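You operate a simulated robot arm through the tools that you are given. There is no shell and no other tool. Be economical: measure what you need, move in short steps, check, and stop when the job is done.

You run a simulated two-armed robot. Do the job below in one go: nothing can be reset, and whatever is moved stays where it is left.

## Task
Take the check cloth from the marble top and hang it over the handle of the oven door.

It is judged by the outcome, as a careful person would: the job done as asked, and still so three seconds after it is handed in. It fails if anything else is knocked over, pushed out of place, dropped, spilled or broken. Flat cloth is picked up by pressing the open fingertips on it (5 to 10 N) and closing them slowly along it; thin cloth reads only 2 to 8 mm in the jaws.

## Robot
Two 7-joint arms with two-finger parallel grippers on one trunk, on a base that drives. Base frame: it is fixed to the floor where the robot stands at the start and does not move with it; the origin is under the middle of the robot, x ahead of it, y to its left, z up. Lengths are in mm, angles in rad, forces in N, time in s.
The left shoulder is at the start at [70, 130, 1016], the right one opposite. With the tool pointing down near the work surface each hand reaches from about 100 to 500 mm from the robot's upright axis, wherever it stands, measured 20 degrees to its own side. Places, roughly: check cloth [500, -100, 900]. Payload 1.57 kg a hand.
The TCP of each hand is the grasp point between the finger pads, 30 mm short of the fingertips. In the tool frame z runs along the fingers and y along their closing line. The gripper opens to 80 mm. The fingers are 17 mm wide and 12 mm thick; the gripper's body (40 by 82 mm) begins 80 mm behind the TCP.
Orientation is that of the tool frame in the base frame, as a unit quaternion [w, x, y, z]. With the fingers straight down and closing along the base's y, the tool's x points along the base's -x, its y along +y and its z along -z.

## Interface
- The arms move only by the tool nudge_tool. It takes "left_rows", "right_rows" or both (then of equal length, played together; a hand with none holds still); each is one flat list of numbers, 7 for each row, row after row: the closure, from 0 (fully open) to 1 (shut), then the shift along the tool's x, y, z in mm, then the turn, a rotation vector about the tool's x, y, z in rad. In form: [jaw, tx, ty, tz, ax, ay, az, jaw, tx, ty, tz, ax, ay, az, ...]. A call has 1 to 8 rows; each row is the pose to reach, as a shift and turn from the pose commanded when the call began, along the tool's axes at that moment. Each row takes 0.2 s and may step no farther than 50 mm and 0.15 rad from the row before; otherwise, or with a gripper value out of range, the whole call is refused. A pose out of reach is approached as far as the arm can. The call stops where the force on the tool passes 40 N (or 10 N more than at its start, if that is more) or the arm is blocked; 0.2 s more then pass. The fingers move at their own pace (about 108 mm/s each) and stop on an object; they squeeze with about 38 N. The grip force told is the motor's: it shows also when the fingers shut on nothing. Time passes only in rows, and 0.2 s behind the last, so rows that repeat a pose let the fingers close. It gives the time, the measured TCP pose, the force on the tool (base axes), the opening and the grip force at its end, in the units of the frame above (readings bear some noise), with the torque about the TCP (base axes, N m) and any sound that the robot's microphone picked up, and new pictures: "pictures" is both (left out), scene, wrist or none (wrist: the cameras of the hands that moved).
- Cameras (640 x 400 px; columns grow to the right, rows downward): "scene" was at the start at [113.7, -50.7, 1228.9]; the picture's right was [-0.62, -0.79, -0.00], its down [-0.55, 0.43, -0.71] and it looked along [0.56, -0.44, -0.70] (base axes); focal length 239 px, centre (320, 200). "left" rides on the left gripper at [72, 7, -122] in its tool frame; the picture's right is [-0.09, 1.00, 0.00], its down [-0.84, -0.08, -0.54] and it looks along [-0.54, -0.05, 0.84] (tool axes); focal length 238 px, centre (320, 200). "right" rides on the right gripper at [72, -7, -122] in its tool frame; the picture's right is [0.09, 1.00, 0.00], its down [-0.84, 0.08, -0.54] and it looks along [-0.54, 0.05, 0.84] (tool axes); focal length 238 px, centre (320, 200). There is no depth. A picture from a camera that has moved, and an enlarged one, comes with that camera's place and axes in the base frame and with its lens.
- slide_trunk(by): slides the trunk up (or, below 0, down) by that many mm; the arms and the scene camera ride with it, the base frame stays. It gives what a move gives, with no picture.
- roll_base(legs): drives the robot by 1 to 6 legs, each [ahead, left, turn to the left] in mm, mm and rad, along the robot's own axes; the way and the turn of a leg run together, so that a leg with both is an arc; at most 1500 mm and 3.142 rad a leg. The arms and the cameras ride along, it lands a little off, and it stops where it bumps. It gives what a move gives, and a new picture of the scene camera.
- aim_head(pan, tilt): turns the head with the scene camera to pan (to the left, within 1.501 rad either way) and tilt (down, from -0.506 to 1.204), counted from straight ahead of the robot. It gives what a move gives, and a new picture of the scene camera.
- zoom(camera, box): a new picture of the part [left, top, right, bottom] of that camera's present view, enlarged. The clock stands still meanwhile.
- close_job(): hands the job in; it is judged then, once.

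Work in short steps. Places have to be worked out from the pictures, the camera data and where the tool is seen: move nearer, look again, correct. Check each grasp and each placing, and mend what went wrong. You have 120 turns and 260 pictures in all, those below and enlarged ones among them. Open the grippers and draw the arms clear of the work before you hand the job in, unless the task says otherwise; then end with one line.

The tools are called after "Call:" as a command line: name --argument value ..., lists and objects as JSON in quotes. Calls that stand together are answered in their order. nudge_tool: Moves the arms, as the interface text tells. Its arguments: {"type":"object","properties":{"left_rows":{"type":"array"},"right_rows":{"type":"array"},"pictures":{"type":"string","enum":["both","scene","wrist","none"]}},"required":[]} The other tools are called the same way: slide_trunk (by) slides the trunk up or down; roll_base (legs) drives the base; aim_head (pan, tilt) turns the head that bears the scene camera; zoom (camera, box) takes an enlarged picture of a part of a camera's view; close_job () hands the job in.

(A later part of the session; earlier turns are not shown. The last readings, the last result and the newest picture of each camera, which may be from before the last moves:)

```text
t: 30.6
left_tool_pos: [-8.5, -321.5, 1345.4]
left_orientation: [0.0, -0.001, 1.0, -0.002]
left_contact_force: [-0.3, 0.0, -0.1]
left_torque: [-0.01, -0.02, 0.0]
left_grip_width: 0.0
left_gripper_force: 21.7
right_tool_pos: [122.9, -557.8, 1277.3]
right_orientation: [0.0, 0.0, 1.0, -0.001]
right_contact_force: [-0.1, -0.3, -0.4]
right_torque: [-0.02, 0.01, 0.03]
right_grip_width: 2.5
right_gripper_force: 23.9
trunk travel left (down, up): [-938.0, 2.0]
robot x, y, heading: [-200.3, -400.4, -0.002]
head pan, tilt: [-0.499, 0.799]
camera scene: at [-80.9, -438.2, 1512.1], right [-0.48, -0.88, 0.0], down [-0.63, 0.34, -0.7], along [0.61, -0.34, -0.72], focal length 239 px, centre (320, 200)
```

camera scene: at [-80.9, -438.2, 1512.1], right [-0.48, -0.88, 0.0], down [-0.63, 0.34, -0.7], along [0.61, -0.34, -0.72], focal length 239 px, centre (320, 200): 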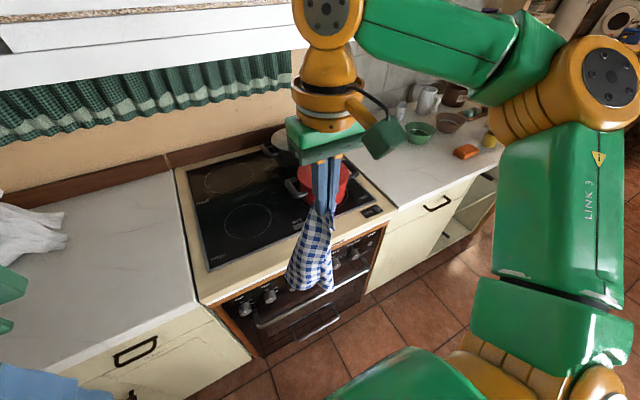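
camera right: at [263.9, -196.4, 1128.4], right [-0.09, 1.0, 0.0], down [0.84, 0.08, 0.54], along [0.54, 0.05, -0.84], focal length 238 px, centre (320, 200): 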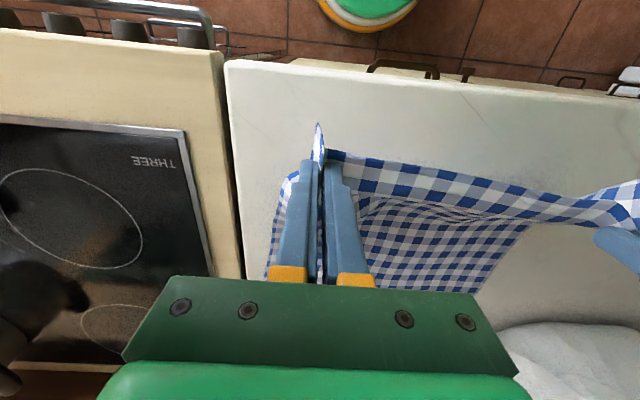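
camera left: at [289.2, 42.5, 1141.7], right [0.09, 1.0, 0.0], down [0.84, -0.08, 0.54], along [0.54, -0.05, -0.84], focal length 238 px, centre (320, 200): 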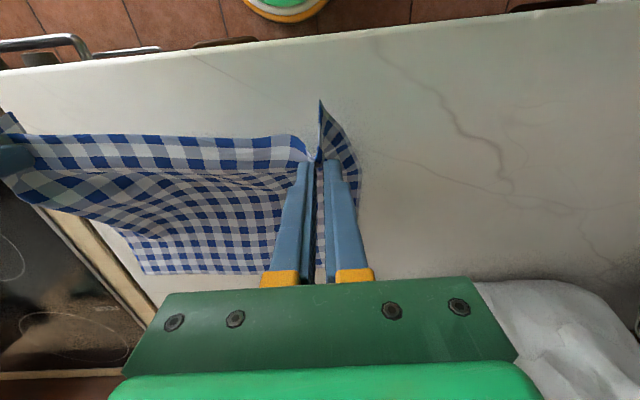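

Look closely at how the cloth hangs and where its lowest point is.

Call:
zoom --camera "scene" --box '[220, 140, 420, 340]'

Call:
zoom --camera "right" --box '[0, 0, 640, 400]'

Call:
zoom --camera "left" --box '[0, 0, 640, 400]'

```text
2.00 times, centred on (320, 240) of scene
camera zoom: at [-80.9, -438.2, 1512.1], right [-0.48, -0.88, 0.0], down [-0.63, 0.34, -0.7], along [0.61, -0.34, -0.72], focal length 477 px, centre (320, 120)
```

zoom: 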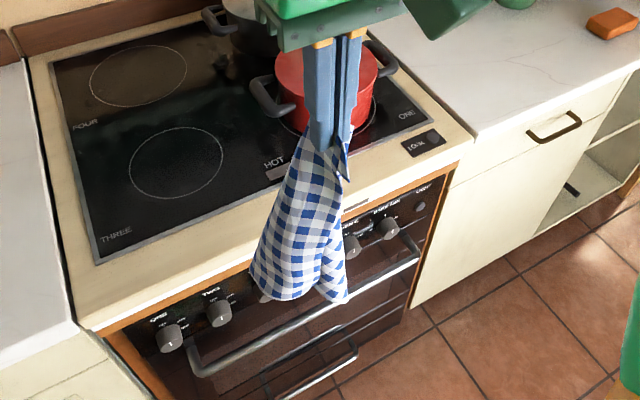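

```text
1.00 times, centred on (320, 200) of right (not enlarged: the box is as wide or as high as the picture)
camera zoom: at [51.8, -564.3, 1399.6], right [-0.09, 1.0, 0.0], down [0.84, 0.08, 0.54], along [0.54, 0.05, -0.84], focal length 238 px, centre (320, 200)
```

zoom: 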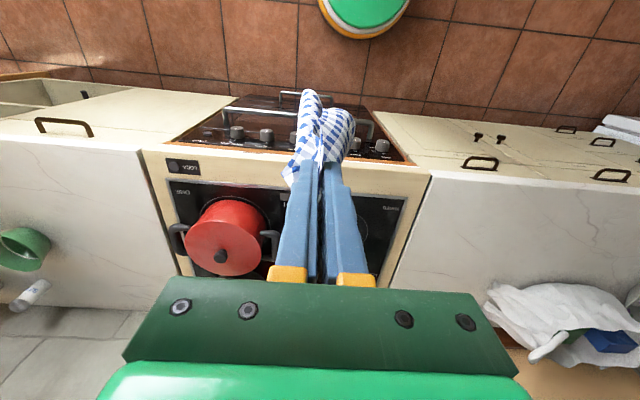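

```text
1.00 times, centred on (320, 200) of left (not enlarged: the box is as wide or as high as the picture)
camera zoom: at [-80.3, -312.7, 1466.6], right [0.09, 1.0, -0.01], down [0.84, -0.07, 0.54], along [0.54, -0.05, -0.84], focal length 238 px, centre (320, 200)
```

zoom: 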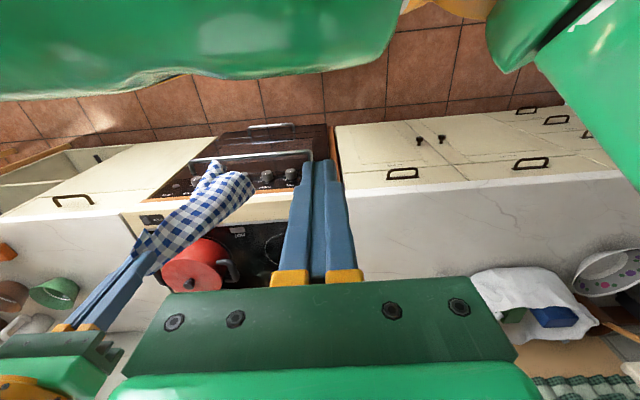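

The lowest fold is at z≈966, about 280 mm below the fingertips. I'll tilt the right hand about 0.5 rad so the fingers point forward-down, which keeps the gripper body clear of the counter edge.

Call:
nudge_tool --right_rows '[1, 0, 0, 0, 0, -0.125, 0, 1, 0, 0, 0, 0, -0.25, 0, 1, 0, 0, 0, 0, -0.375, 0, 1, 0, 0, 0, 0, -0.5, 0]' --pictures "none"

Call:
aim_head --pan -0.4 --tilt 1.0

```text
t: 31.6
left_tool_pos: [-9.1, -323.2, 1347.3]
left_orientation: [0.001, -0.002, 1.0, -0.001]
left_contact_force: [-0.2, -0.4, 0.3]
left_torque: [0.04, -0.02, -0.04]
left_grip_width: 0.0
left_gripper_force: 21.6
right_tool_pos: [122.9, -562.0, 1276.9]
right_orientation: [0.248, 0.0, 0.969, 0.001]
right_contact_force: [-0.1, -0.7, -0.6]
right_torque: [0.0, 0.0, -0.02]
right_grip_width: 2.5
right_gripper_force: 24.4
trunk travel left (down, up): [-938.0, 2.0]
robot x, y, heading: [-204.4, -404.9, 0.001]
head pan, tilt: [-0.499, 0.799]
```

```text
t: 32.4
left_tool_pos: [-9.3, -324.6, 1346.4]
left_orientation: [0.001, -0.001, 1.0, -0.001]
left_contact_force: [-0.8, 0.2, 0.4]
left_torque: [0.03, -0.03, 0.0]
left_grip_width: 0.0
left_gripper_force: 21.4
right_tool_pos: [122.7, -560.6, 1277.6]
right_orientation: [0.247, -0.001, 0.969, 0.001]
right_contact_force: [-1.0, -0.1, 0.5]
right_torque: [0.01, 0.04, -0.01]
right_grip_width: 2.6
right_gripper_force: 23.6
trunk travel left (down, up): [-938.0, 2.0]
robot x, y, heading: [-200.8, -403.9, 0.002]
head pan, tilt: [-0.4, 1.0]
camera scene: at [-87.9, -430.8, 1497.0], right [-0.39, -0.92, 0.0], down [-0.77, 0.33, -0.54], along [0.5, -0.21, -0.84], focal length 239 px, centre (320, 200)
```

scene: 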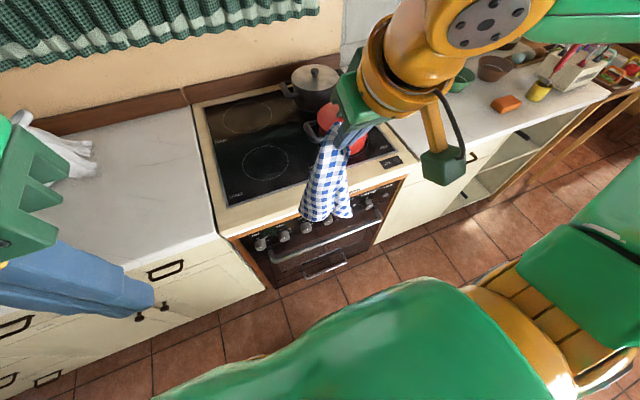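

Zoom on the handle from here to refine its position and the gap.

Call:
zoom --camera "scene" --box '[230, 170, 430, 295]'

Call:
zoom --camera "right" --box '[120, 0, 480, 225]'

```text
3.20 times, centred on (330, 232) of scene
camera zoom: at [-87.9, -430.8, 1497.0], right [-0.39, -0.92, 0.0], down [-0.77, 0.33, -0.54], along [0.5, -0.21, -0.84], focal length 764 px, centre (288, 96)
```

zoom: 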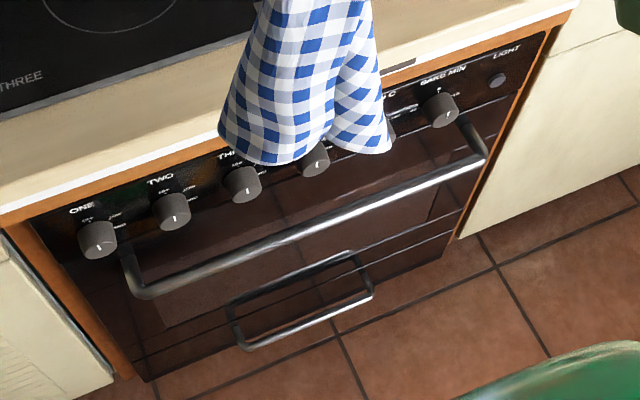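

```text
1.78 times, centred on (300, 112) of right
camera zoom: at [2.1, -567.6, 1349.6], right [-0.08, 1.0, -0.04], down [0.47, 0.08, 0.88], along [0.88, 0.05, -0.48], focal length 424 px, centre (356, 356)
```

zoom: 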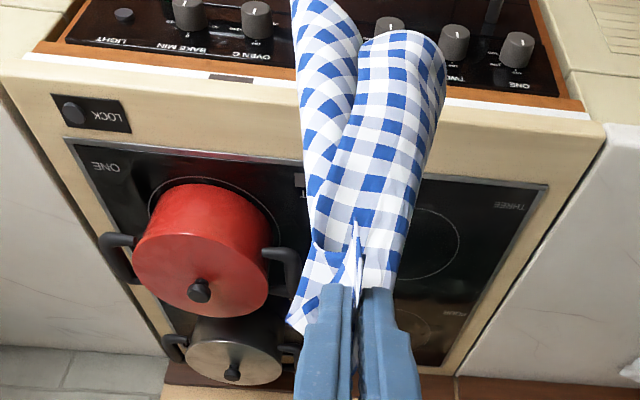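

Gap confirmed: bar at x≈238, door face ≈295, knob faces ≈270. Drive forward 122 so the cloth hangs just behind the bar line, then lower till its end is just above the bar.

Call:
roll_base --legs '[[122, 0, 0]]'

Call:
slide_trunk --by -230

Call:
aim_head --pan -0.5 --tilt 1.0

Call:
zoom --camera "right" --box '[0, 0, 640, 400]'

```text
t: 33.6
left_tool_pos: [109.4, -323.6, 1347.2]
left_orientation: [0.003, -0.002, 1.0, 0.0]
left_contact_force: [0.0, 0.2, 0.5]
left_torque: [0.01, -0.08, -0.02]
left_grip_width: 0.0
left_gripper_force: 21.3
right_tool_pos: [242.8, -560.8, 1279.3]
right_orientation: [0.25, -0.002, 0.968, 0.001]
right_contact_force: [0.1, 0.2, 0.5]
right_torque: [0.0, 0.0, 0.01]
right_grip_width: 2.9
right_gripper_force: 24.4
trunk travel left (down, up): [-938.0, 2.0]
robot x, y, heading: [-79.1, -397.8, 0.005]
head pan, tilt: [-0.4, 1.0]
camera scene: at [29.5, -430.2, 1497.5], right [-0.39, -0.92, 0.0], down [-0.77, 0.33, -0.54], along [0.5, -0.21, -0.84], focal length 239 px, centre (320, 200)
```

scene: 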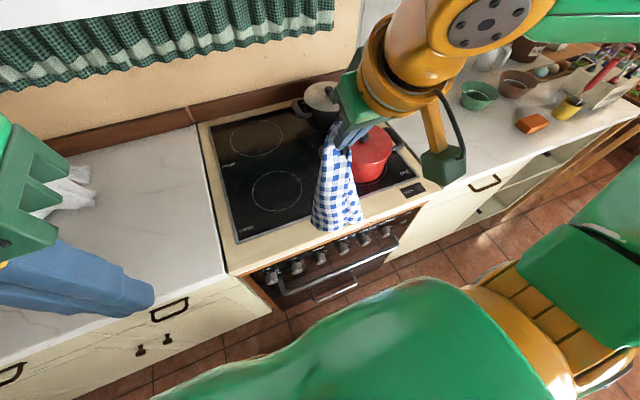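

```text
t: 36.1
left_tool_pos: [115.4, -323.5, 1116.4]
left_orientation: [0.0, -0.002, 1.0, -0.001]
left_contact_force: [0.4, -0.9, 0.0]
left_torque: [0.01, 0.01, -0.01]
left_grip_width: 0.0
left_gripper_force: 21.0
right_tool_pos: [249.3, -559.6, 1047.5]
right_orientation: [0.248, -0.002, 0.969, 0.0]
right_contact_force: [-0.3, -0.4, -0.9]
right_torque: [0.03, -0.02, -0.01]
right_grip_width: 2.6
right_gripper_force: 24.4
trunk travel left (down, up): [-708.0, 232.0]
robot x, y, heading: [-75.0, -403.1, 0.006]
head pan, tilt: [-0.4, 1.0]
```

```text
t: 36.7
left_tool_pos: [116.3, -323.6, 1117.4]
left_orientation: [0.0, -0.002, 1.0, -0.001]
left_contact_force: [0.1, 0.2, 0.3]
left_torque: [-0.03, 0.03, 0.01]
left_grip_width: 0.1
left_gripper_force: 21.3
right_tool_pos: [248.6, -560.4, 1046.6]
right_orientation: [0.248, -0.001, 0.969, 0.001]
right_contact_force: [-0.3, 0.3, 0.2]
right_torque: [0.01, 0.01, -0.01]
right_grip_width: 2.6
right_gripper_force: 23.6
trunk travel left (down, up): [-708.0, 232.0]
robot x, y, heading: [-76.5, -402.6, 0.001]
head pan, tilt: [-0.499, 1.0]
camera scene: at [34.0, -436.3, 1266.9], right [-0.48, -0.88, 0.0], down [-0.74, 0.4, -0.54], along [0.48, -0.26, -0.84], focal length 239 px, centre (320, 200)
```

scene: 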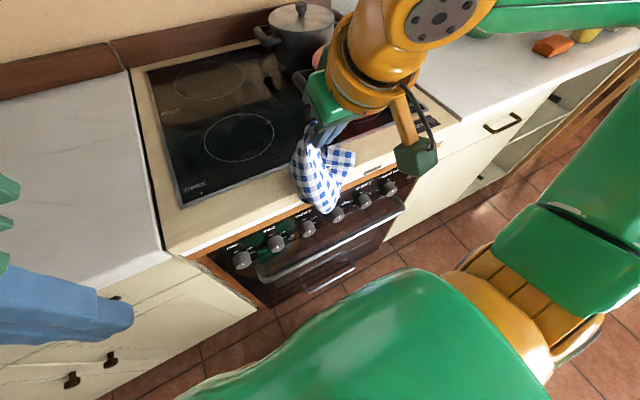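

```text
1.00 times, centred on (320, 200) of right (not enlarged: the box is as wide or as high as the picture)
camera zoom: at [127.3, -566.7, 1119.5], right [-0.08, 1.0, -0.04], down [0.47, 0.08, 0.88], along [0.88, 0.05, -0.48], focal length 238 px, centre (320, 200)
```

zoom: 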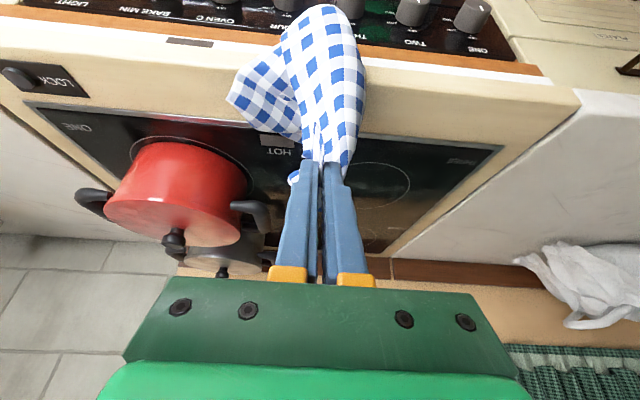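

One lobe is caught on the hob edge. I'll back the hand 45 mm so it drops off, and look again.

Call:
nudge_tool --right_rows '[1, 20, 0, -11, 0, 0, 0, 1, 39.5, 0, -21.6, 0, 0, 0, 1, 39.5, 0, -21.6, 0, 0, 0, 1, 39.5, 0, -21.6, 0, 0, 0]'

```text
t: 37.7
left_tool_pos: [115.2, -323.3, 1115.3]
left_orientation: [0.001, -0.002, 1.0, 0.0]
left_contact_force: [-0.6, -0.4, 0.3]
left_torque: [-0.01, 0.02, 0.07]
left_grip_width: 0.1
left_gripper_force: 21.3
right_tool_pos: [203.7, -559.1, 1045.7]
right_orientation: [0.248, -0.001, 0.969, 0.001]
right_contact_force: [-0.2, 0.7, 0.7]
right_torque: [0.02, 0.06, -0.01]
right_grip_width: 2.7
right_gripper_force: 24.2
trunk travel left (down, up): [-708.0, 232.0]
robot x, y, heading: [-79.2, -402.8, 0.002]
head pan, tilt: [-0.499, 1.0]
camera scene: at [34.0, -436.4, 1266.9], right [-0.48, -0.88, 0.0], down [-0.74, 0.4, -0.54], along [0.47, -0.26, -0.84], focal length 239 px, centre (320, 200)
camera right: at [82.1, -565.0, 1118.3], right [-0.08, 1.0, -0.04], down [0.47, 0.08, 0.88], along [0.88, 0.05, -0.48], focal length 238 px, centre (320, 200)
```

scene: 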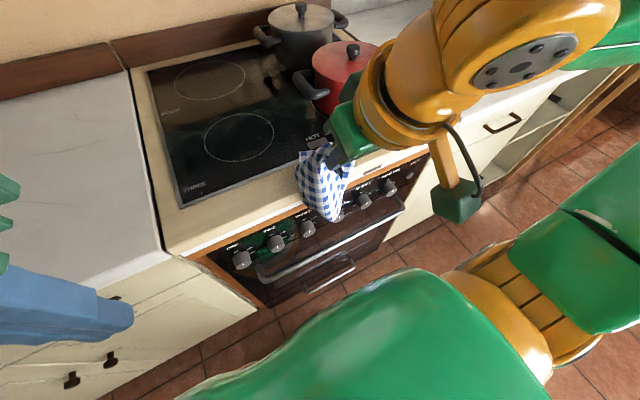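
right: 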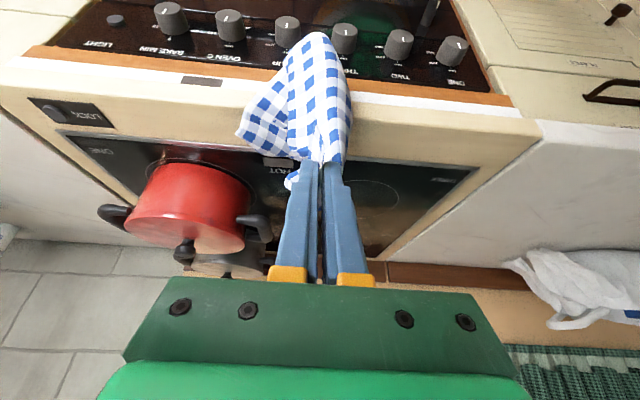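

Lobe still touches the hob edge; back another 40 mm.

Call:
nudge_tool --right_rows '[1, 18, 0, -10, 0, 0, 0, 1, 35, 0, -19, 0, 0, 0, 1, 35, 0, -19, 0, 0, 0, 1, 35, 0, -19, 0, 0, 0]'

Call:
zoom --camera "scene" --box '[200, 120, 440, 300]'

```text
t: 38.7
left_tool_pos: [116.6, -323.6, 1116.9]
left_orientation: [0.0, -0.001, 1.0, -0.001]
left_contact_force: [-0.2, 0.1, 0.0]
left_torque: [-0.03, 0.03, -0.01]
left_grip_width: 0.0
left_gripper_force: 21.0
right_tool_pos: [164.6, -559.1, 1044.5]
right_orientation: [0.248, -0.002, 0.969, 0.001]
right_contact_force: [0.2, -0.1, -0.1]
right_torque: [0.0, -0.01, 0.0]
right_grip_width: 2.5
right_gripper_force: 23.8
trunk travel left (down, up): [-708.0, 232.0]
robot x, y, heading: [-73.5, -402.6, 0.005]
head pan, tilt: [-0.499, 1.0]
camera scene: at [34.0, -436.4, 1266.9], right [-0.48, -0.88, 0.0], down [-0.74, 0.4, -0.54], along [0.47, -0.26, -0.84], focal length 239 px, centre (320, 200)
camera right: at [43.8, -566.5, 1118.1], right [-0.08, 1.0, -0.04], down [0.47, 0.08, 0.88], along [0.88, 0.05, -0.48], focal length 238 px, centre (320, 200)
```

scene: 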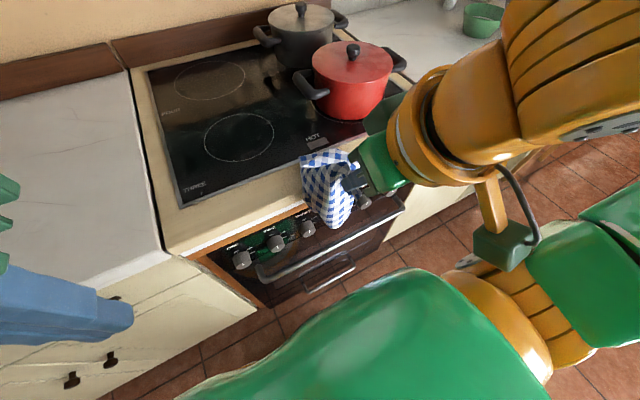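
right: 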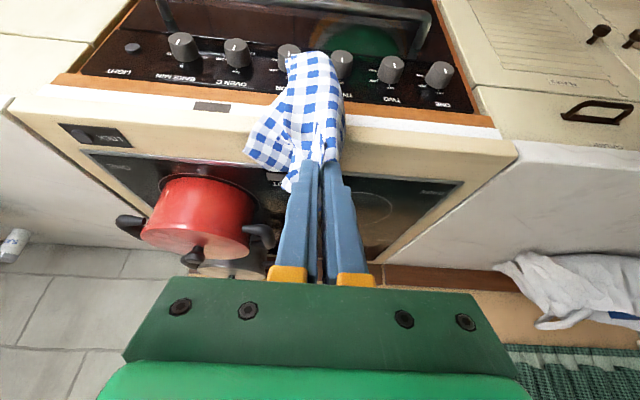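

```text
2.22 times, centred on (320, 210) of scene
camera zoom: at [34.0, -436.4, 1266.9], right [-0.48, -0.88, 0.0], down [-0.74, 0.4, -0.54], along [0.47, -0.26, -0.84], focal length 530 px, centre (320, 178)
```

zoom: 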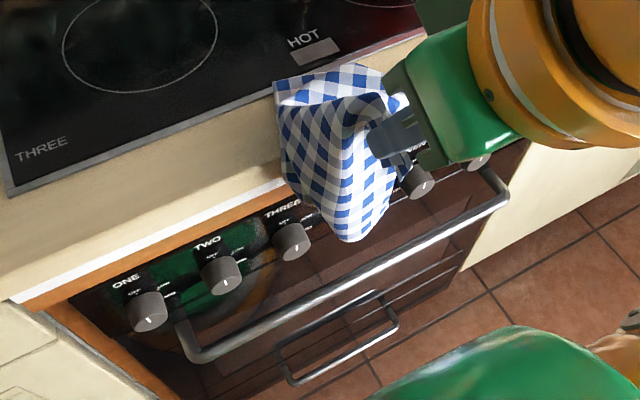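

A lobe lies on the hob by friction. I'll raise the trunk and drive back a bit to free it.

Call:
slide_trunk --by 90

Call:
roll_base --legs '[[-70, 0, 0]]'

Call:
zoom --camera "right" --box '[0, 0, 640, 400]'

```text
t: 40.0
left_tool_pos: [115.8, -322.6, 1206.0]
left_orientation: [0.0, -0.002, 1.0, 0.0]
left_contact_force: [0.3, -0.1, 0.3]
left_torque: [0.0, 0.0, -0.01]
left_grip_width: 0.0
left_gripper_force: 21.4
right_tool_pos: [164.7, -559.6, 1136.8]
right_orientation: [0.248, -0.002, 0.969, 0.002]
right_contact_force: [0.3, 0.0, 0.3]
right_torque: [0.01, 0.01, 0.0]
right_grip_width: 2.4
right_gripper_force: 24.0
trunk travel left (down, up): [-798.0, 142.0]
robot x, y, heading: [-76.4, -402.7, 0.002]
head pan, tilt: [-0.499, 1.0]
```

```text
t: 41.0
left_tool_pos: [52.1, -323.1, 1205.2]
left_orientation: [-0.003, -0.002, 1.0, -0.001]
left_contact_force: [0.7, 0.2, -0.3]
left_torque: [0.01, 0.05, -0.02]
left_grip_width: 0.3
left_gripper_force: 21.7
right_tool_pos: [101.9, -559.6, 1133.6]
right_orientation: [0.245, -0.001, 0.97, 0.001]
right_contact_force: [-0.6, -0.3, -0.3]
right_torque: [-0.02, 0.03, -0.05]
right_grip_width: 2.7
right_gripper_force: 23.9
trunk travel left (down, up): [-798.0, 142.0]
robot x, y, heading: [-150.5, -402.1, 0.004]
head pan, tilt: [-0.499, 1.0]
camera scene: at [-26.9, -436.5, 1356.2], right [-0.48, -0.88, 0.0], down [-0.74, 0.4, -0.54], along [0.47, -0.26, -0.84], focal length 239 px, centre (320, 200)
```

scene: 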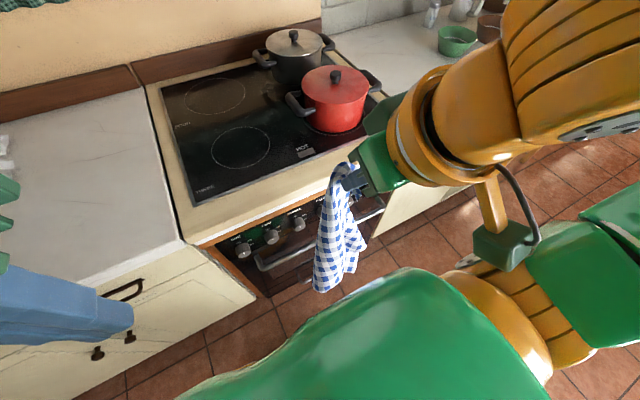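

```text
1.00 times, centred on (320, 200) of right (not enlarged: the box is as wide or as high as the picture)
camera zoom: at [-18.1, -566.6, 1207.3], right [-0.08, 1.0, -0.04], down [0.48, 0.08, 0.87], along [0.87, 0.05, -0.48], focal length 238 px, centre (320, 200)
```

zoom: 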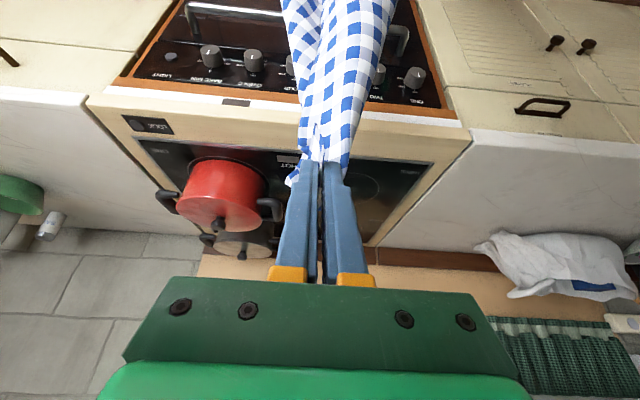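

Free now. Lower 120 so the end hangs just above bar height while still in front, and look.

Call:
slide_trunk --by -120

Call:
aim_head --pan -0.6 --tilt 0.95

Call:
zoom --camera "left" --box '[0, 0, 640, 400]'

```text
t: 42.5
left_tool_pos: [46.6, -323.2, 1085.4]
left_orientation: [0.0, -0.001, 1.0, -0.001]
left_contact_force: [-0.8, -0.1, 0.8]
left_torque: [0.0, -0.01, 0.02]
left_grip_width: 0.2
left_gripper_force: 21.3
right_tool_pos: [96.0, -559.4, 1015.2]
right_orientation: [0.248, -0.001, 0.969, 0.001]
right_contact_force: [-0.5, 0.6, -0.5]
right_torque: [0.04, 0.07, 0.01]
right_grip_width: 2.7
right_gripper_force: 24.0
trunk travel left (down, up): [-678.0, 262.0]
robot x, y, heading: [-143.2, -403.7, -0.001]
head pan, tilt: [-0.499, 1.0]
```

```text
t: 43.2
left_tool_pos: [47.4, -324.0, 1086.0]
left_orientation: [0.0, -0.001, 1.0, -0.001]
left_contact_force: [0.4, 0.3, 0.3]
left_torque: [0.0, -0.02, 0.02]
left_grip_width: 0.3
left_gripper_force: 21.4
right_tool_pos: [96.2, -559.6, 1015.4]
right_orientation: [0.247, -0.001, 0.969, 0.001]
right_contact_force: [-0.6, 0.5, -0.4]
right_torque: [0.01, 0.03, -0.01]
right_grip_width: 2.6
right_gripper_force: 24.1
trunk travel left (down, up): [-678.0, 262.0]
robot x, y, heading: [-147.0, -404.5, 0.001]
head pan, tilt: [-0.6, 0.949]
camera scene: at [-35.9, -444.3, 1240.5], right [-0.56, -0.83, 0.0], down [-0.67, 0.46, -0.58], along [0.48, -0.33, -0.81], focal length 239 px, centre (320, 200)
```

scene: 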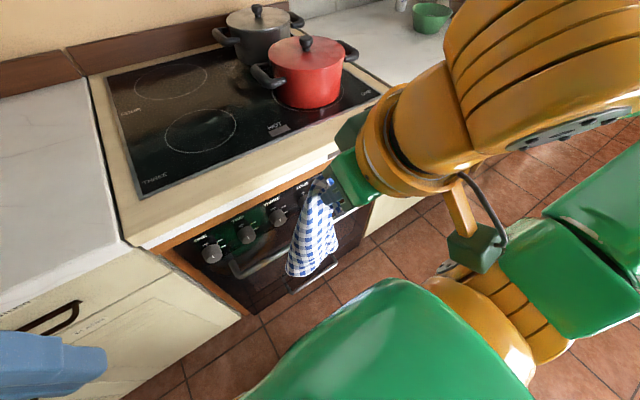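

```text
1.00 times, centred on (320, 200) of left (not enlarged: the box is as wide or as high as the picture)
camera zoom: at [-24.8, -316.1, 1206.8], right [0.09, 1.0, 0.0], down [0.84, -0.07, 0.54], along [0.54, -0.05, -0.84], focal length 238 px, centre (320, 200)
```

zoom: 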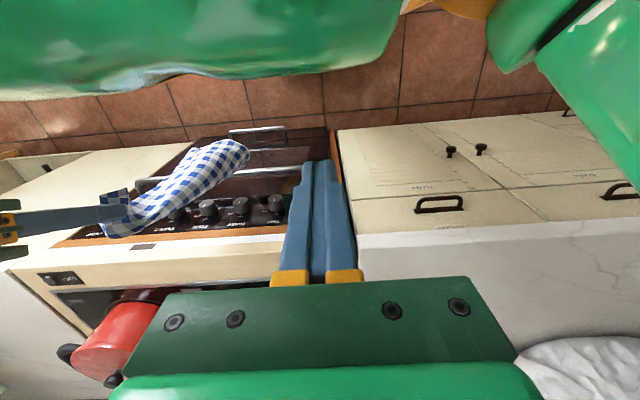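

The lowest point of the cloth is near (137,−483,736). Lower 30 more, then drive forward 140 so the end passes just above the bar into the gap.

Call:
slide_trunk --by -25

Call:
roll_base --legs '[[140, 0, 0]]'

Call:
zoom --camera "left" --box '[0, 0, 640, 400]'

Call:
zoom --camera "scene" --box '[180, 120, 420, 300]'

```text
t: 43.9
left_tool_pos: [46.7, -324.6, 1060.6]
left_orientation: [0.0, -0.002, 1.0, 0.0]
left_contact_force: [-0.3, -0.1, -0.4]
left_torque: [0.0, 0.0, -0.01]
left_grip_width: 0.0
left_gripper_force: 21.2
right_tool_pos: [95.7, -559.8, 989.9]
right_orientation: [0.247, -0.001, 0.969, 0.001]
right_contact_force: [0.4, -0.3, -0.2]
right_torque: [0.02, -0.01, 0.02]
right_grip_width: 2.5
right_gripper_force: 24.3
trunk travel left (down, up): [-653.0, 287.0]
robot x, y, heading: [-145.6, -403.6, 0.002]
head pan, tilt: [-0.6, 0.949]
```

```text
t: 45.2
left_tool_pos: [185.7, -322.4, 1060.6]
left_orientation: [0.0, -0.003, 1.0, -0.001]
left_contact_force: [0.1, -0.1, -0.4]
left_torque: [0.0, 0.01, -0.01]
left_grip_width: 0.2
left_gripper_force: 21.7
right_tool_pos: [236.0, -560.5, 991.6]
right_orientation: [0.249, -0.002, 0.969, 0.001]
right_contact_force: [0.5, -0.6, 0.1]
right_torque: [-0.02, 0.0, 0.0]
right_grip_width: 2.6
right_gripper_force: 23.7
trunk travel left (down, up): [-653.0, 287.0]
robot x, y, heading: [-4.5, -405.1, 0.002]
head pan, tilt: [-0.6, 0.949]
camera scene: at [103.0, -443.8, 1215.7], right [-0.56, -0.83, 0.0], down [-0.67, 0.46, -0.58], along [0.48, -0.33, -0.81], focal length 239 px, centre (320, 200)
```

scene: 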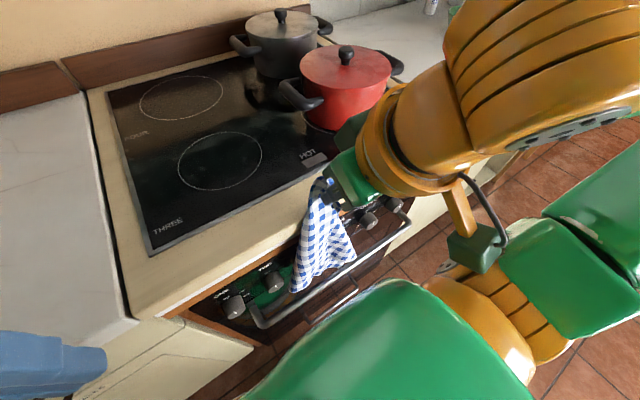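

```text
1.00 times, centred on (320, 200) of left (not enlarged: the box is as wide or as high as the picture)
camera zoom: at [114.0, -315.6, 1182.0], right [0.09, 1.0, 0.0], down [0.84, -0.07, 0.54], along [0.54, -0.05, -0.84], focal length 238 px, centre (320, 200)
```

zoom: 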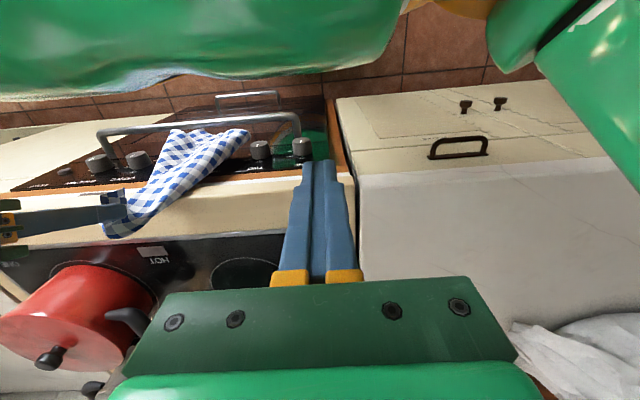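

```text
2.22 times, centred on (300, 210) of scene
camera zoom: at [103.0, -443.8, 1215.7], right [-0.56, -0.83, 0.0], down [-0.67, 0.46, -0.58], along [0.48, -0.33, -0.81], focal length 530 px, centre (364, 178)
```

zoom: 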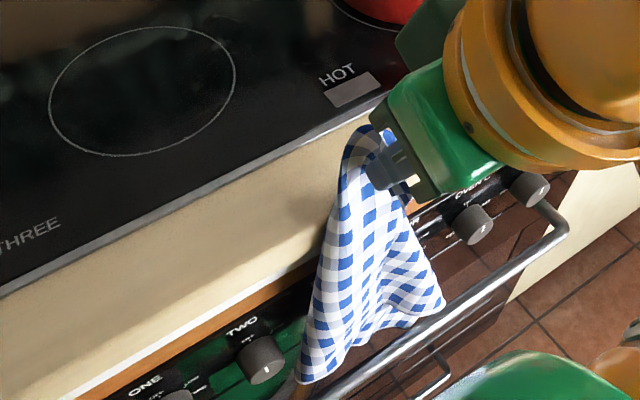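

Excellent: the cloth's end is inside the gap line behind the bar. Lower by 70 and check.

Call:
slide_trunk --by -70

Call:
zoom --camera "left" --box '[60, 60, 380, 260]'

Call:
zoom --camera "scene" --box '[180, 140, 440, 340]'

```text
t: 46.3
left_tool_pos: [187.4, -323.2, 992.1]
left_orientation: [0.001, -0.003, 1.0, -0.001]
left_contact_force: [0.1, 0.7, -0.6]
left_torque: [0.01, 0.0, -0.03]
left_grip_width: 0.1
left_gripper_force: 21.5
right_tool_pos: [236.4, -559.6, 921.2]
right_orientation: [0.247, -0.002, 0.969, 0.001]
right_contact_force: [-0.2, -0.6, 0.1]
right_torque: [0.0, 0.04, 0.03]
right_grip_width: 2.5
right_gripper_force: 24.1
trunk travel left (down, up): [-583.0, 357.0]
robot x, y, heading: [-3.2, -402.5, 0.006]
head pan, tilt: [-0.6, 0.949]
```

```text
2.00 times, centred on (220, 160) of left
camera zoom: at [115.5, -315.6, 1111.8], right [0.09, 1.0, 0.0], down [0.84, -0.07, 0.54], along [0.54, -0.05, -0.84], focal length 477 px, centre (520, 280)
```

zoom: 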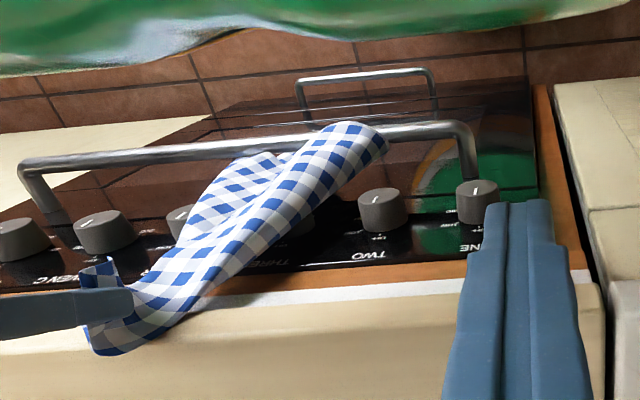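

```text
2.00 times, centred on (310, 240) of scene
camera zoom: at [104.5, -443.8, 1145.5], right [-0.56, -0.83, 0.0], down [-0.67, 0.46, -0.58], along [0.48, -0.33, -0.81], focal length 477 px, centre (340, 120)
```

zoom: 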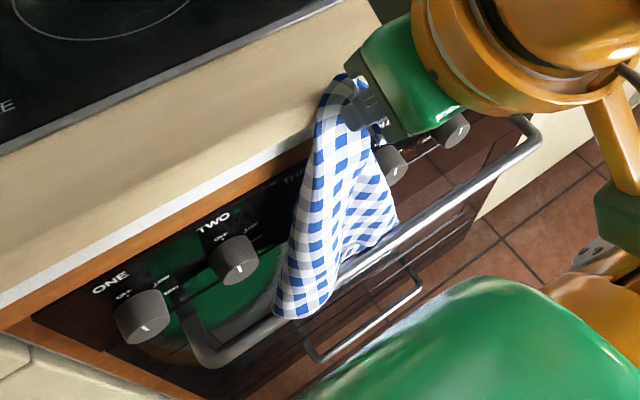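

The right lobe went behind the bar but the left lobe's tip is on or in front of it. Raise 50, push the hand 18 mm forward, and look.

Call:
slide_trunk --by 50

Call:
nudge_tool --right_rows '[1, -8, 0, 4.3, 0, 0, 0, 1, -15.8, 0, 8.6, 0, 0, 0, 1, -15.8, 0, 8.6, 0, 0, 0, 1, -15.8, 0, 8.6, 0, 0, 0]' --pictures "none"

Call:
zoom --camera "left" --box '[60, 60, 380, 260]'

Call:
zoom --camera "scene" --box '[180, 140, 440, 340]'

```text
t: 47.2
left_tool_pos: [187.2, -323.7, 1040.6]
left_orientation: [0.001, -0.003, 1.0, -0.001]
left_contact_force: [-0.1, 0.5, 0.3]
left_torque: [0.01, 0.0, -0.02]
left_grip_width: 0.0
left_gripper_force: 21.0
right_tool_pos: [236.7, -558.8, 969.6]
right_orientation: [0.248, -0.002, 0.969, 0.001]
right_contact_force: [-0.4, 0.2, 0.0]
right_torque: [-0.05, 0.01, 0.02]
right_grip_width: 2.6
right_gripper_force: 24.1
trunk travel left (down, up): [-633.0, 307.0]
robot x, y, heading: [-1.7, -406.3, 0.004]
head pan, tilt: [-0.6, 0.949]
```

```text
t: 48.2
left_tool_pos: [187.4, -322.8, 1042.0]
left_orientation: [0.001, -0.003, 1.0, -0.001]
left_contact_force: [0.2, 0.3, -0.1]
left_torque: [-0.01, -0.02, 0.0]
left_grip_width: 0.0
left_gripper_force: 21.2
right_tool_pos: [255.0, -558.8, 969.3]
right_orientation: [0.248, -0.002, 0.969, 0.003]
right_contact_force: [0.0, -0.5, -0.2]
right_torque: [0.03, 0.0, 0.03]
right_grip_width: 2.8
right_gripper_force: 23.6
trunk travel left (down, up): [-633.0, 307.0]
robot x, y, heading: [-4.7, -401.7, 0.003]
head pan, tilt: [-0.6, 0.949]
```

```text
2.00 times, centred on (220, 160) of left
camera zoom: at [115.6, -315.6, 1161.8], right [0.09, 1.0, 0.0], down [0.84, -0.07, 0.54], along [0.54, -0.05, -0.84], focal length 477 px, centre (520, 280)
```

zoom: 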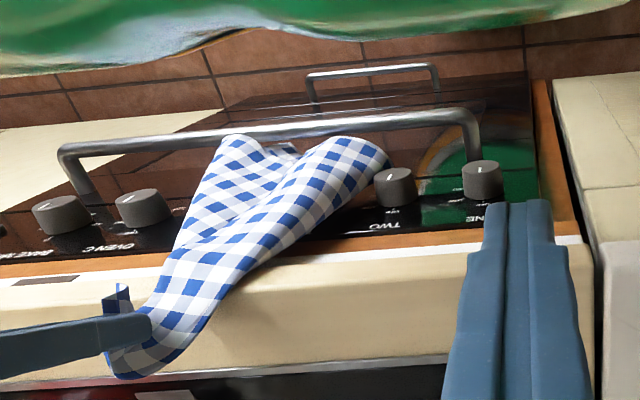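

```text
2.00 times, centred on (310, 240) of scene
camera zoom: at [104.7, -443.8, 1195.5], right [-0.56, -0.83, 0.0], down [-0.67, 0.46, -0.58], along [0.48, -0.33, -0.81], focal length 477 px, centre (340, 120)
```

zoom: 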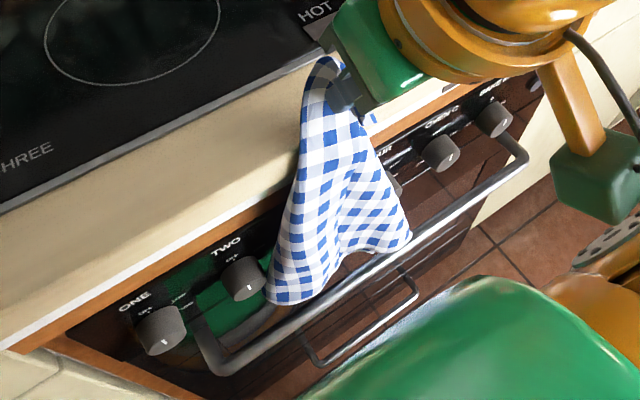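

Triangulating the tips: the left lobe tip (x≈257) is behind the bar, but the right one (x≈231, z≈682) is right above it. I'll go forward 20, up 15 and yaw slightly so both clear.

Call:
nudge_tool --right_rows '[1, -7.2, 0, -13, 0, 0, 0, 1, -16, 0, -8, -0.029, 0, -0.053, 1, -24.7, 0, -3.6, -0.058, 0, -0.105, 1, -24.7, 0, -3.6, -0.058, 0, -0.105, 1, -24.7, 0, -3.6, -0.058, 0, -0.105]' --pictures "none"

Call:
zoom --camera "left" --box '[60, 60, 380, 260]'

Call:
zoom --camera "scene" --box '[180, 140, 440, 340]'

```text
t: 49.4
left_tool_pos: [188.1, -322.8, 1040.8]
left_orientation: [-0.001, -0.002, 1.0, -0.001]
left_contact_force: [-0.4, 0.8, 0.0]
left_torque: [0.02, -0.03, 0.02]
left_grip_width: 0.0
left_gripper_force: 21.1
right_tool_pos: [274.9, -558.4, 985.1]
right_orientation: [0.247, -0.06, 0.967, 0.016]
right_contact_force: [0.0, -0.6, 0.7]
right_torque: [-0.02, 0.01, 0.0]
right_grip_width: 2.6
right_gripper_force: 24.1
trunk travel left (down, up): [-633.0, 307.0]
robot x, y, heading: [-1.0, -402.2, 0.005]
head pan, tilt: [-0.6, 0.949]
```

```text
2.00 times, centred on (220, 160) of left
camera zoom: at [115.7, -315.7, 1161.8], right [0.09, 1.0, 0.0], down [0.84, -0.07, 0.54], along [0.54, -0.05, -0.84], focal length 477 px, centre (520, 280)
```

zoom: 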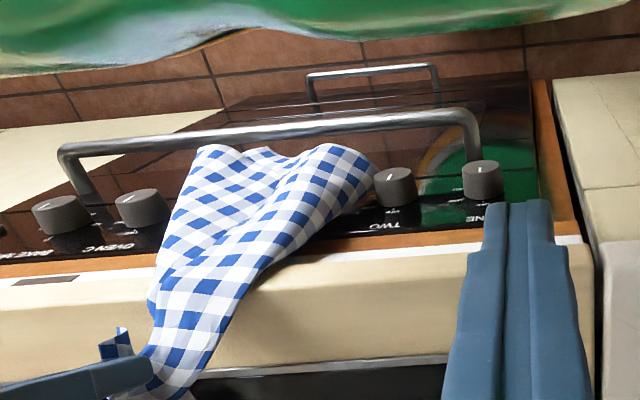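

```text
2.00 times, centred on (310, 240) of scene
camera zoom: at [104.8, -443.8, 1195.5], right [-0.56, -0.83, 0.0], down [-0.67, 0.46, -0.58], along [0.48, -0.33, -0.81], focal length 477 px, centre (340, 120)
```

zoom: 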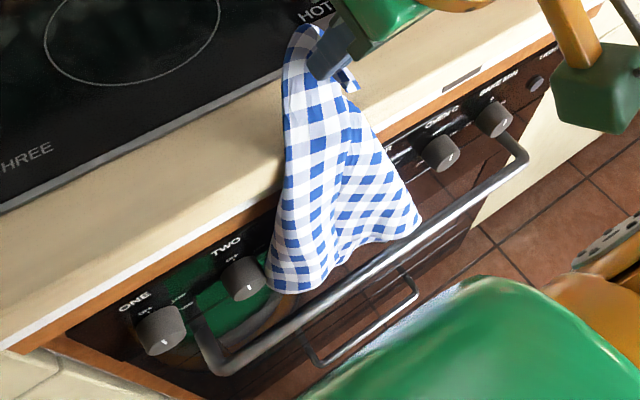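

Spreading nicely. The right tip is still above the bar (x≈236), so I'll add more yaw (0.25) and 20 mm forward, 10 up.

Call:
nudge_tool --right_rows '[1, -11, -1.2, 0.3, -0.06, 0, -0.11, 1, -22.2, -2.4, 0.7, -0.12, 0, -0.219, 1, -22.2, -2.4, 0.7, -0.12, 0, -0.219, 1, -22.2, -2.4, 0.7, -0.12, 0, -0.219]' --pictures "none"

Call:
zoom --camera "left" --box '[60, 60, 380, 260]'

Call:
zoom --camera "scene" --box '[180, 140, 440, 340]'

```text
t: 50.4
left_tool_pos: [186.3, -323.2, 1041.5]
left_orientation: [-0.001, -0.003, 1.0, 0.0]
left_contact_force: [-0.7, 0.2, 0.6]
left_torque: [-0.02, -0.01, 0.01]
left_grip_width: 0.2
left_gripper_force: 21.4
right_tool_pos: [294.9, -558.1, 995.7]
right_orientation: [0.243, -0.18, 0.952, 0.047]
right_contact_force: [-0.1, 0.0, 0.1]
right_torque: [0.03, 0.04, -0.03]
right_grip_width: 2.7
right_gripper_force: 23.9
trunk travel left (down, up): [-633.0, 307.0]
robot x, y, heading: [-7.5, -401.3, 0.005]
head pan, tilt: [-0.6, 0.949]
```

```text
2.00 times, centred on (220, 160) of left
camera zoom: at [115.7, -315.7, 1161.8], right [0.09, 1.0, 0.0], down [0.84, -0.07, 0.54], along [0.54, -0.05, -0.84], focal length 477 px, centre (520, 280)
```

zoom: 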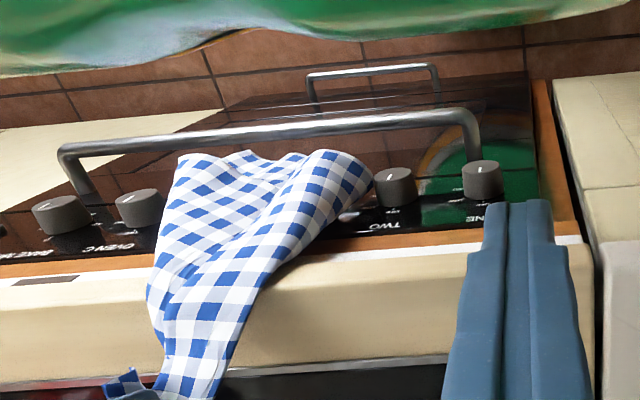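

```text
2.00 times, centred on (310, 240) of scene
camera zoom: at [104.7, -443.9, 1195.5], right [-0.56, -0.83, 0.0], down [-0.67, 0.46, -0.58], along [0.48, -0.33, -0.81], focal length 477 px, centre (340, 120)
```

zoom: 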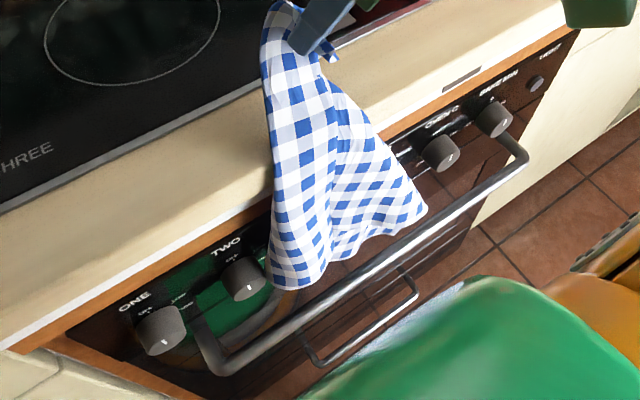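

The right lobe still juts out (x≈229), probably held by friction on the counter edge. Back off 50 mm to let it hang free with the new yaw, then re-measure.

Call:
roll_base --legs '[[-90, 0, 0]]'

Call:
zoom --camera "left" --box '[60, 60, 380, 260]'

Call:
zoom --camera "scene" --box '[180, 140, 440, 340]'

```text
t: 51.5
left_tool_pos: [100.6, -322.7, 1042.1]
left_orientation: [0.0, -0.003, 1.0, -0.002]
left_contact_force: [-0.1, -0.8, -0.7]
left_torque: [0.01, 0.01, -0.02]
left_grip_width: 0.0
left_gripper_force: 21.2
right_tool_pos: [206.7, -558.7, 994.2]
right_orientation: [0.243, -0.18, 0.952, 0.046]
right_contact_force: [-0.6, -0.7, 0.0]
right_torque: [-0.05, 0.01, -0.04]
right_grip_width: 2.5
right_gripper_force: 24.3
trunk travel left (down, up): [-633.0, 307.0]
robot x, y, heading: [-96.9, -401.5, 0.003]
head pan, tilt: [-0.6, 0.949]
camera scene: at [17.8, -444.0, 1195.4], right [-0.56, -0.83, 0.0], down [-0.67, 0.46, -0.58], along [0.48, -0.33, -0.81], focal length 239 px, centre (320, 200)
```

scene: 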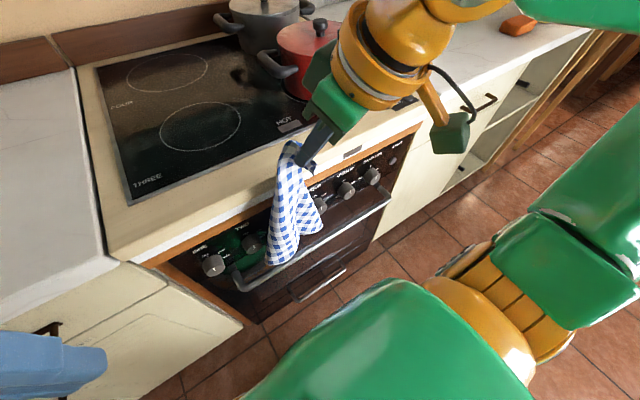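

```text
2.00 times, centred on (220, 160) of left
camera zoom: at [28.7, -315.8, 1161.7], right [0.09, 1.0, 0.0], down [0.84, -0.07, 0.54], along [0.54, -0.05, -0.84], focal length 477 px, centre (520, 280)
```

zoom: 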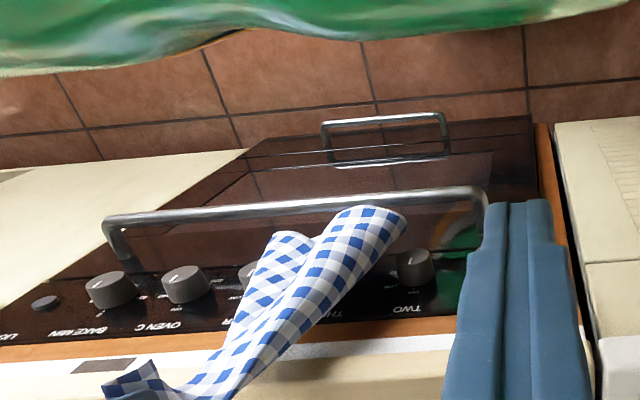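

```text
2.00 times, centred on (310, 240) of scene
camera zoom: at [17.8, -444.0, 1195.4], right [-0.56, -0.83, 0.0], down [-0.67, 0.46, -0.58], along [0.48, -0.33, -0.81], focal length 477 px, centre (340, 120)
```

zoom: 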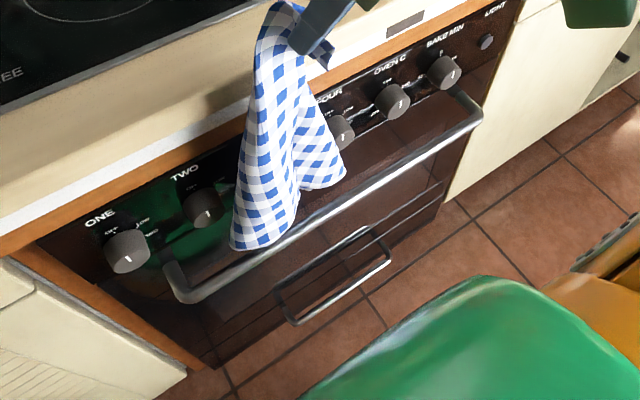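

Hanging free, both lobes now sit ahead of the fingertips (left ≈226, right ≈245 with tips at 220). Driving forward 34 puts both in the gap, then I lower 70.

Call:
roll_base --legs '[[34, 0, 0]]'

Call:
zoom --camera "scene" --box '[180, 140, 440, 340]'

Call:
zoom --camera "left" --box '[60, 60, 380, 260]'

```text
t: 52.4
left_tool_pos: [128.5, -322.5, 1041.7]
left_orientation: [0.001, -0.003, 1.0, -0.001]
left_contact_force: [-0.2, -0.5, -0.1]
left_torque: [0.02, -0.03, 0.03]
left_grip_width: 0.0
left_gripper_force: 21.3
right_tool_pos: [236.5, -558.2, 995.5]
right_orientation: [0.245, -0.18, 0.952, 0.047]
right_contact_force: [-0.7, 0.6, -0.1]
right_torque: [0.01, 0.0, -0.04]
right_grip_width: 2.5
right_gripper_force: 23.7
trunk travel left (down, up): [-633.0, 307.0]
robot x, y, heading: [-60.5, -400.7, 0.004]
head pan, tilt: [-0.6, 0.949]
camera scene: at [45.9, -444.0, 1195.9], right [-0.56, -0.83, 0.0], down [-0.67, 0.46, -0.58], along [0.48, -0.33, -0.81], focal length 239 px, centre (320, 200)
```

scene: 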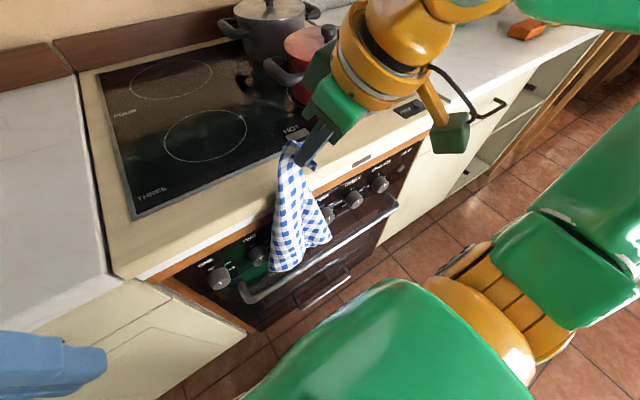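

```text
2.00 times, centred on (310, 240) of scene
camera zoom: at [45.9, -444.0, 1195.9], right [-0.56, -0.83, 0.0], down [-0.67, 0.46, -0.58], along [0.48, -0.33, -0.81], focal length 477 px, centre (340, 120)
```

zoom: 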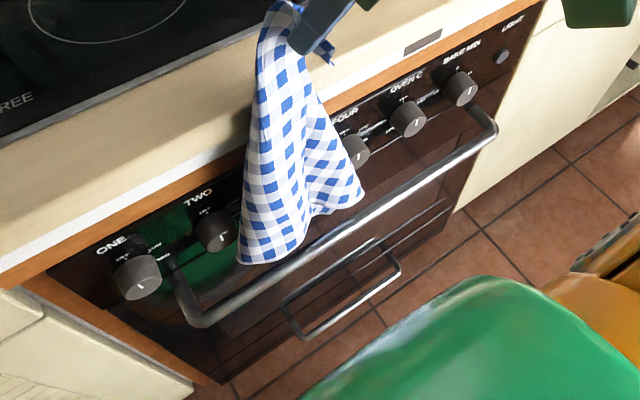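

```text
2.00 times, centred on (220, 160) of left
camera zoom: at [56.9, -315.8, 1162.2], right [0.09, 1.0, 0.0], down [0.84, -0.07, 0.55], along [0.54, -0.05, -0.84], focal length 477 px, centre (520, 280)
```

zoom: 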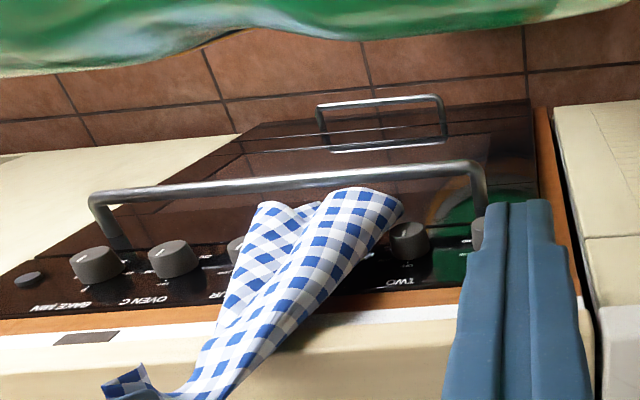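

Both lobes are on the door side of the bar in both views. Lower 40 and check.

Call:
slide_trunk --by -40

Call:
zoom --camera "scene" --box '[180, 140, 440, 340]'

Call:
zoom --camera "left" --box '[60, 60, 380, 260]'

```text
t: 53.2
left_tool_pos: [131.8, -322.1, 1000.3]
left_orientation: [0.0, -0.003, 1.0, -0.001]
left_contact_force: [0.8, 0.1, -0.3]
left_torque: [-0.01, -0.02, -0.02]
left_grip_width: 0.0
left_gripper_force: 21.3
right_tool_pos: [239.1, -559.0, 954.7]
right_orientation: [0.243, -0.18, 0.952, 0.047]
right_contact_force: [-0.1, -0.1, 0.1]
right_torque: [0.01, 0.02, -0.03]
right_grip_width: 2.5
right_gripper_force: 24.1
trunk travel left (down, up): [-593.0, 347.0]
robot x, y, heading: [-61.4, -401.2, 0.005]
head pan, tilt: [-0.6, 0.949]
```

```text
2.00 times, centred on (310, 240) of scene
camera zoom: at [49.4, -443.9, 1155.4], right [-0.56, -0.83, 0.0], down [-0.67, 0.46, -0.58], along [0.48, -0.33, -0.81], focal length 477 px, centre (340, 120)
```

zoom: 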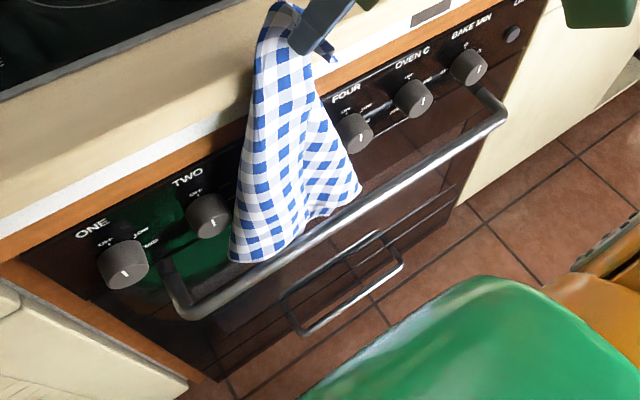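

```text
2.00 times, centred on (220, 160) of left
camera zoom: at [60.3, -315.7, 1121.8], right [0.09, 1.0, 0.0], down [0.84, -0.07, 0.54], along [0.54, -0.05, -0.84], focal length 477 px, centre (520, 280)
```

zoom: 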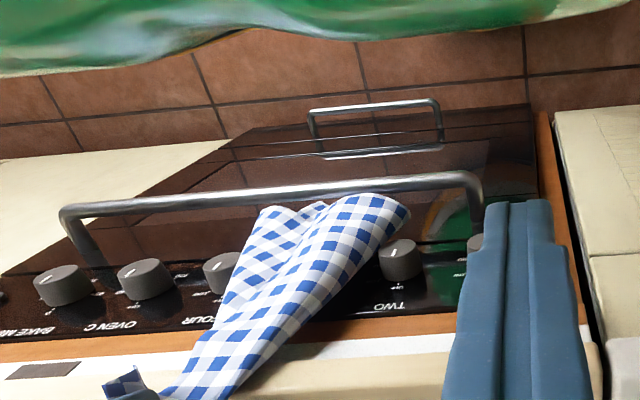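

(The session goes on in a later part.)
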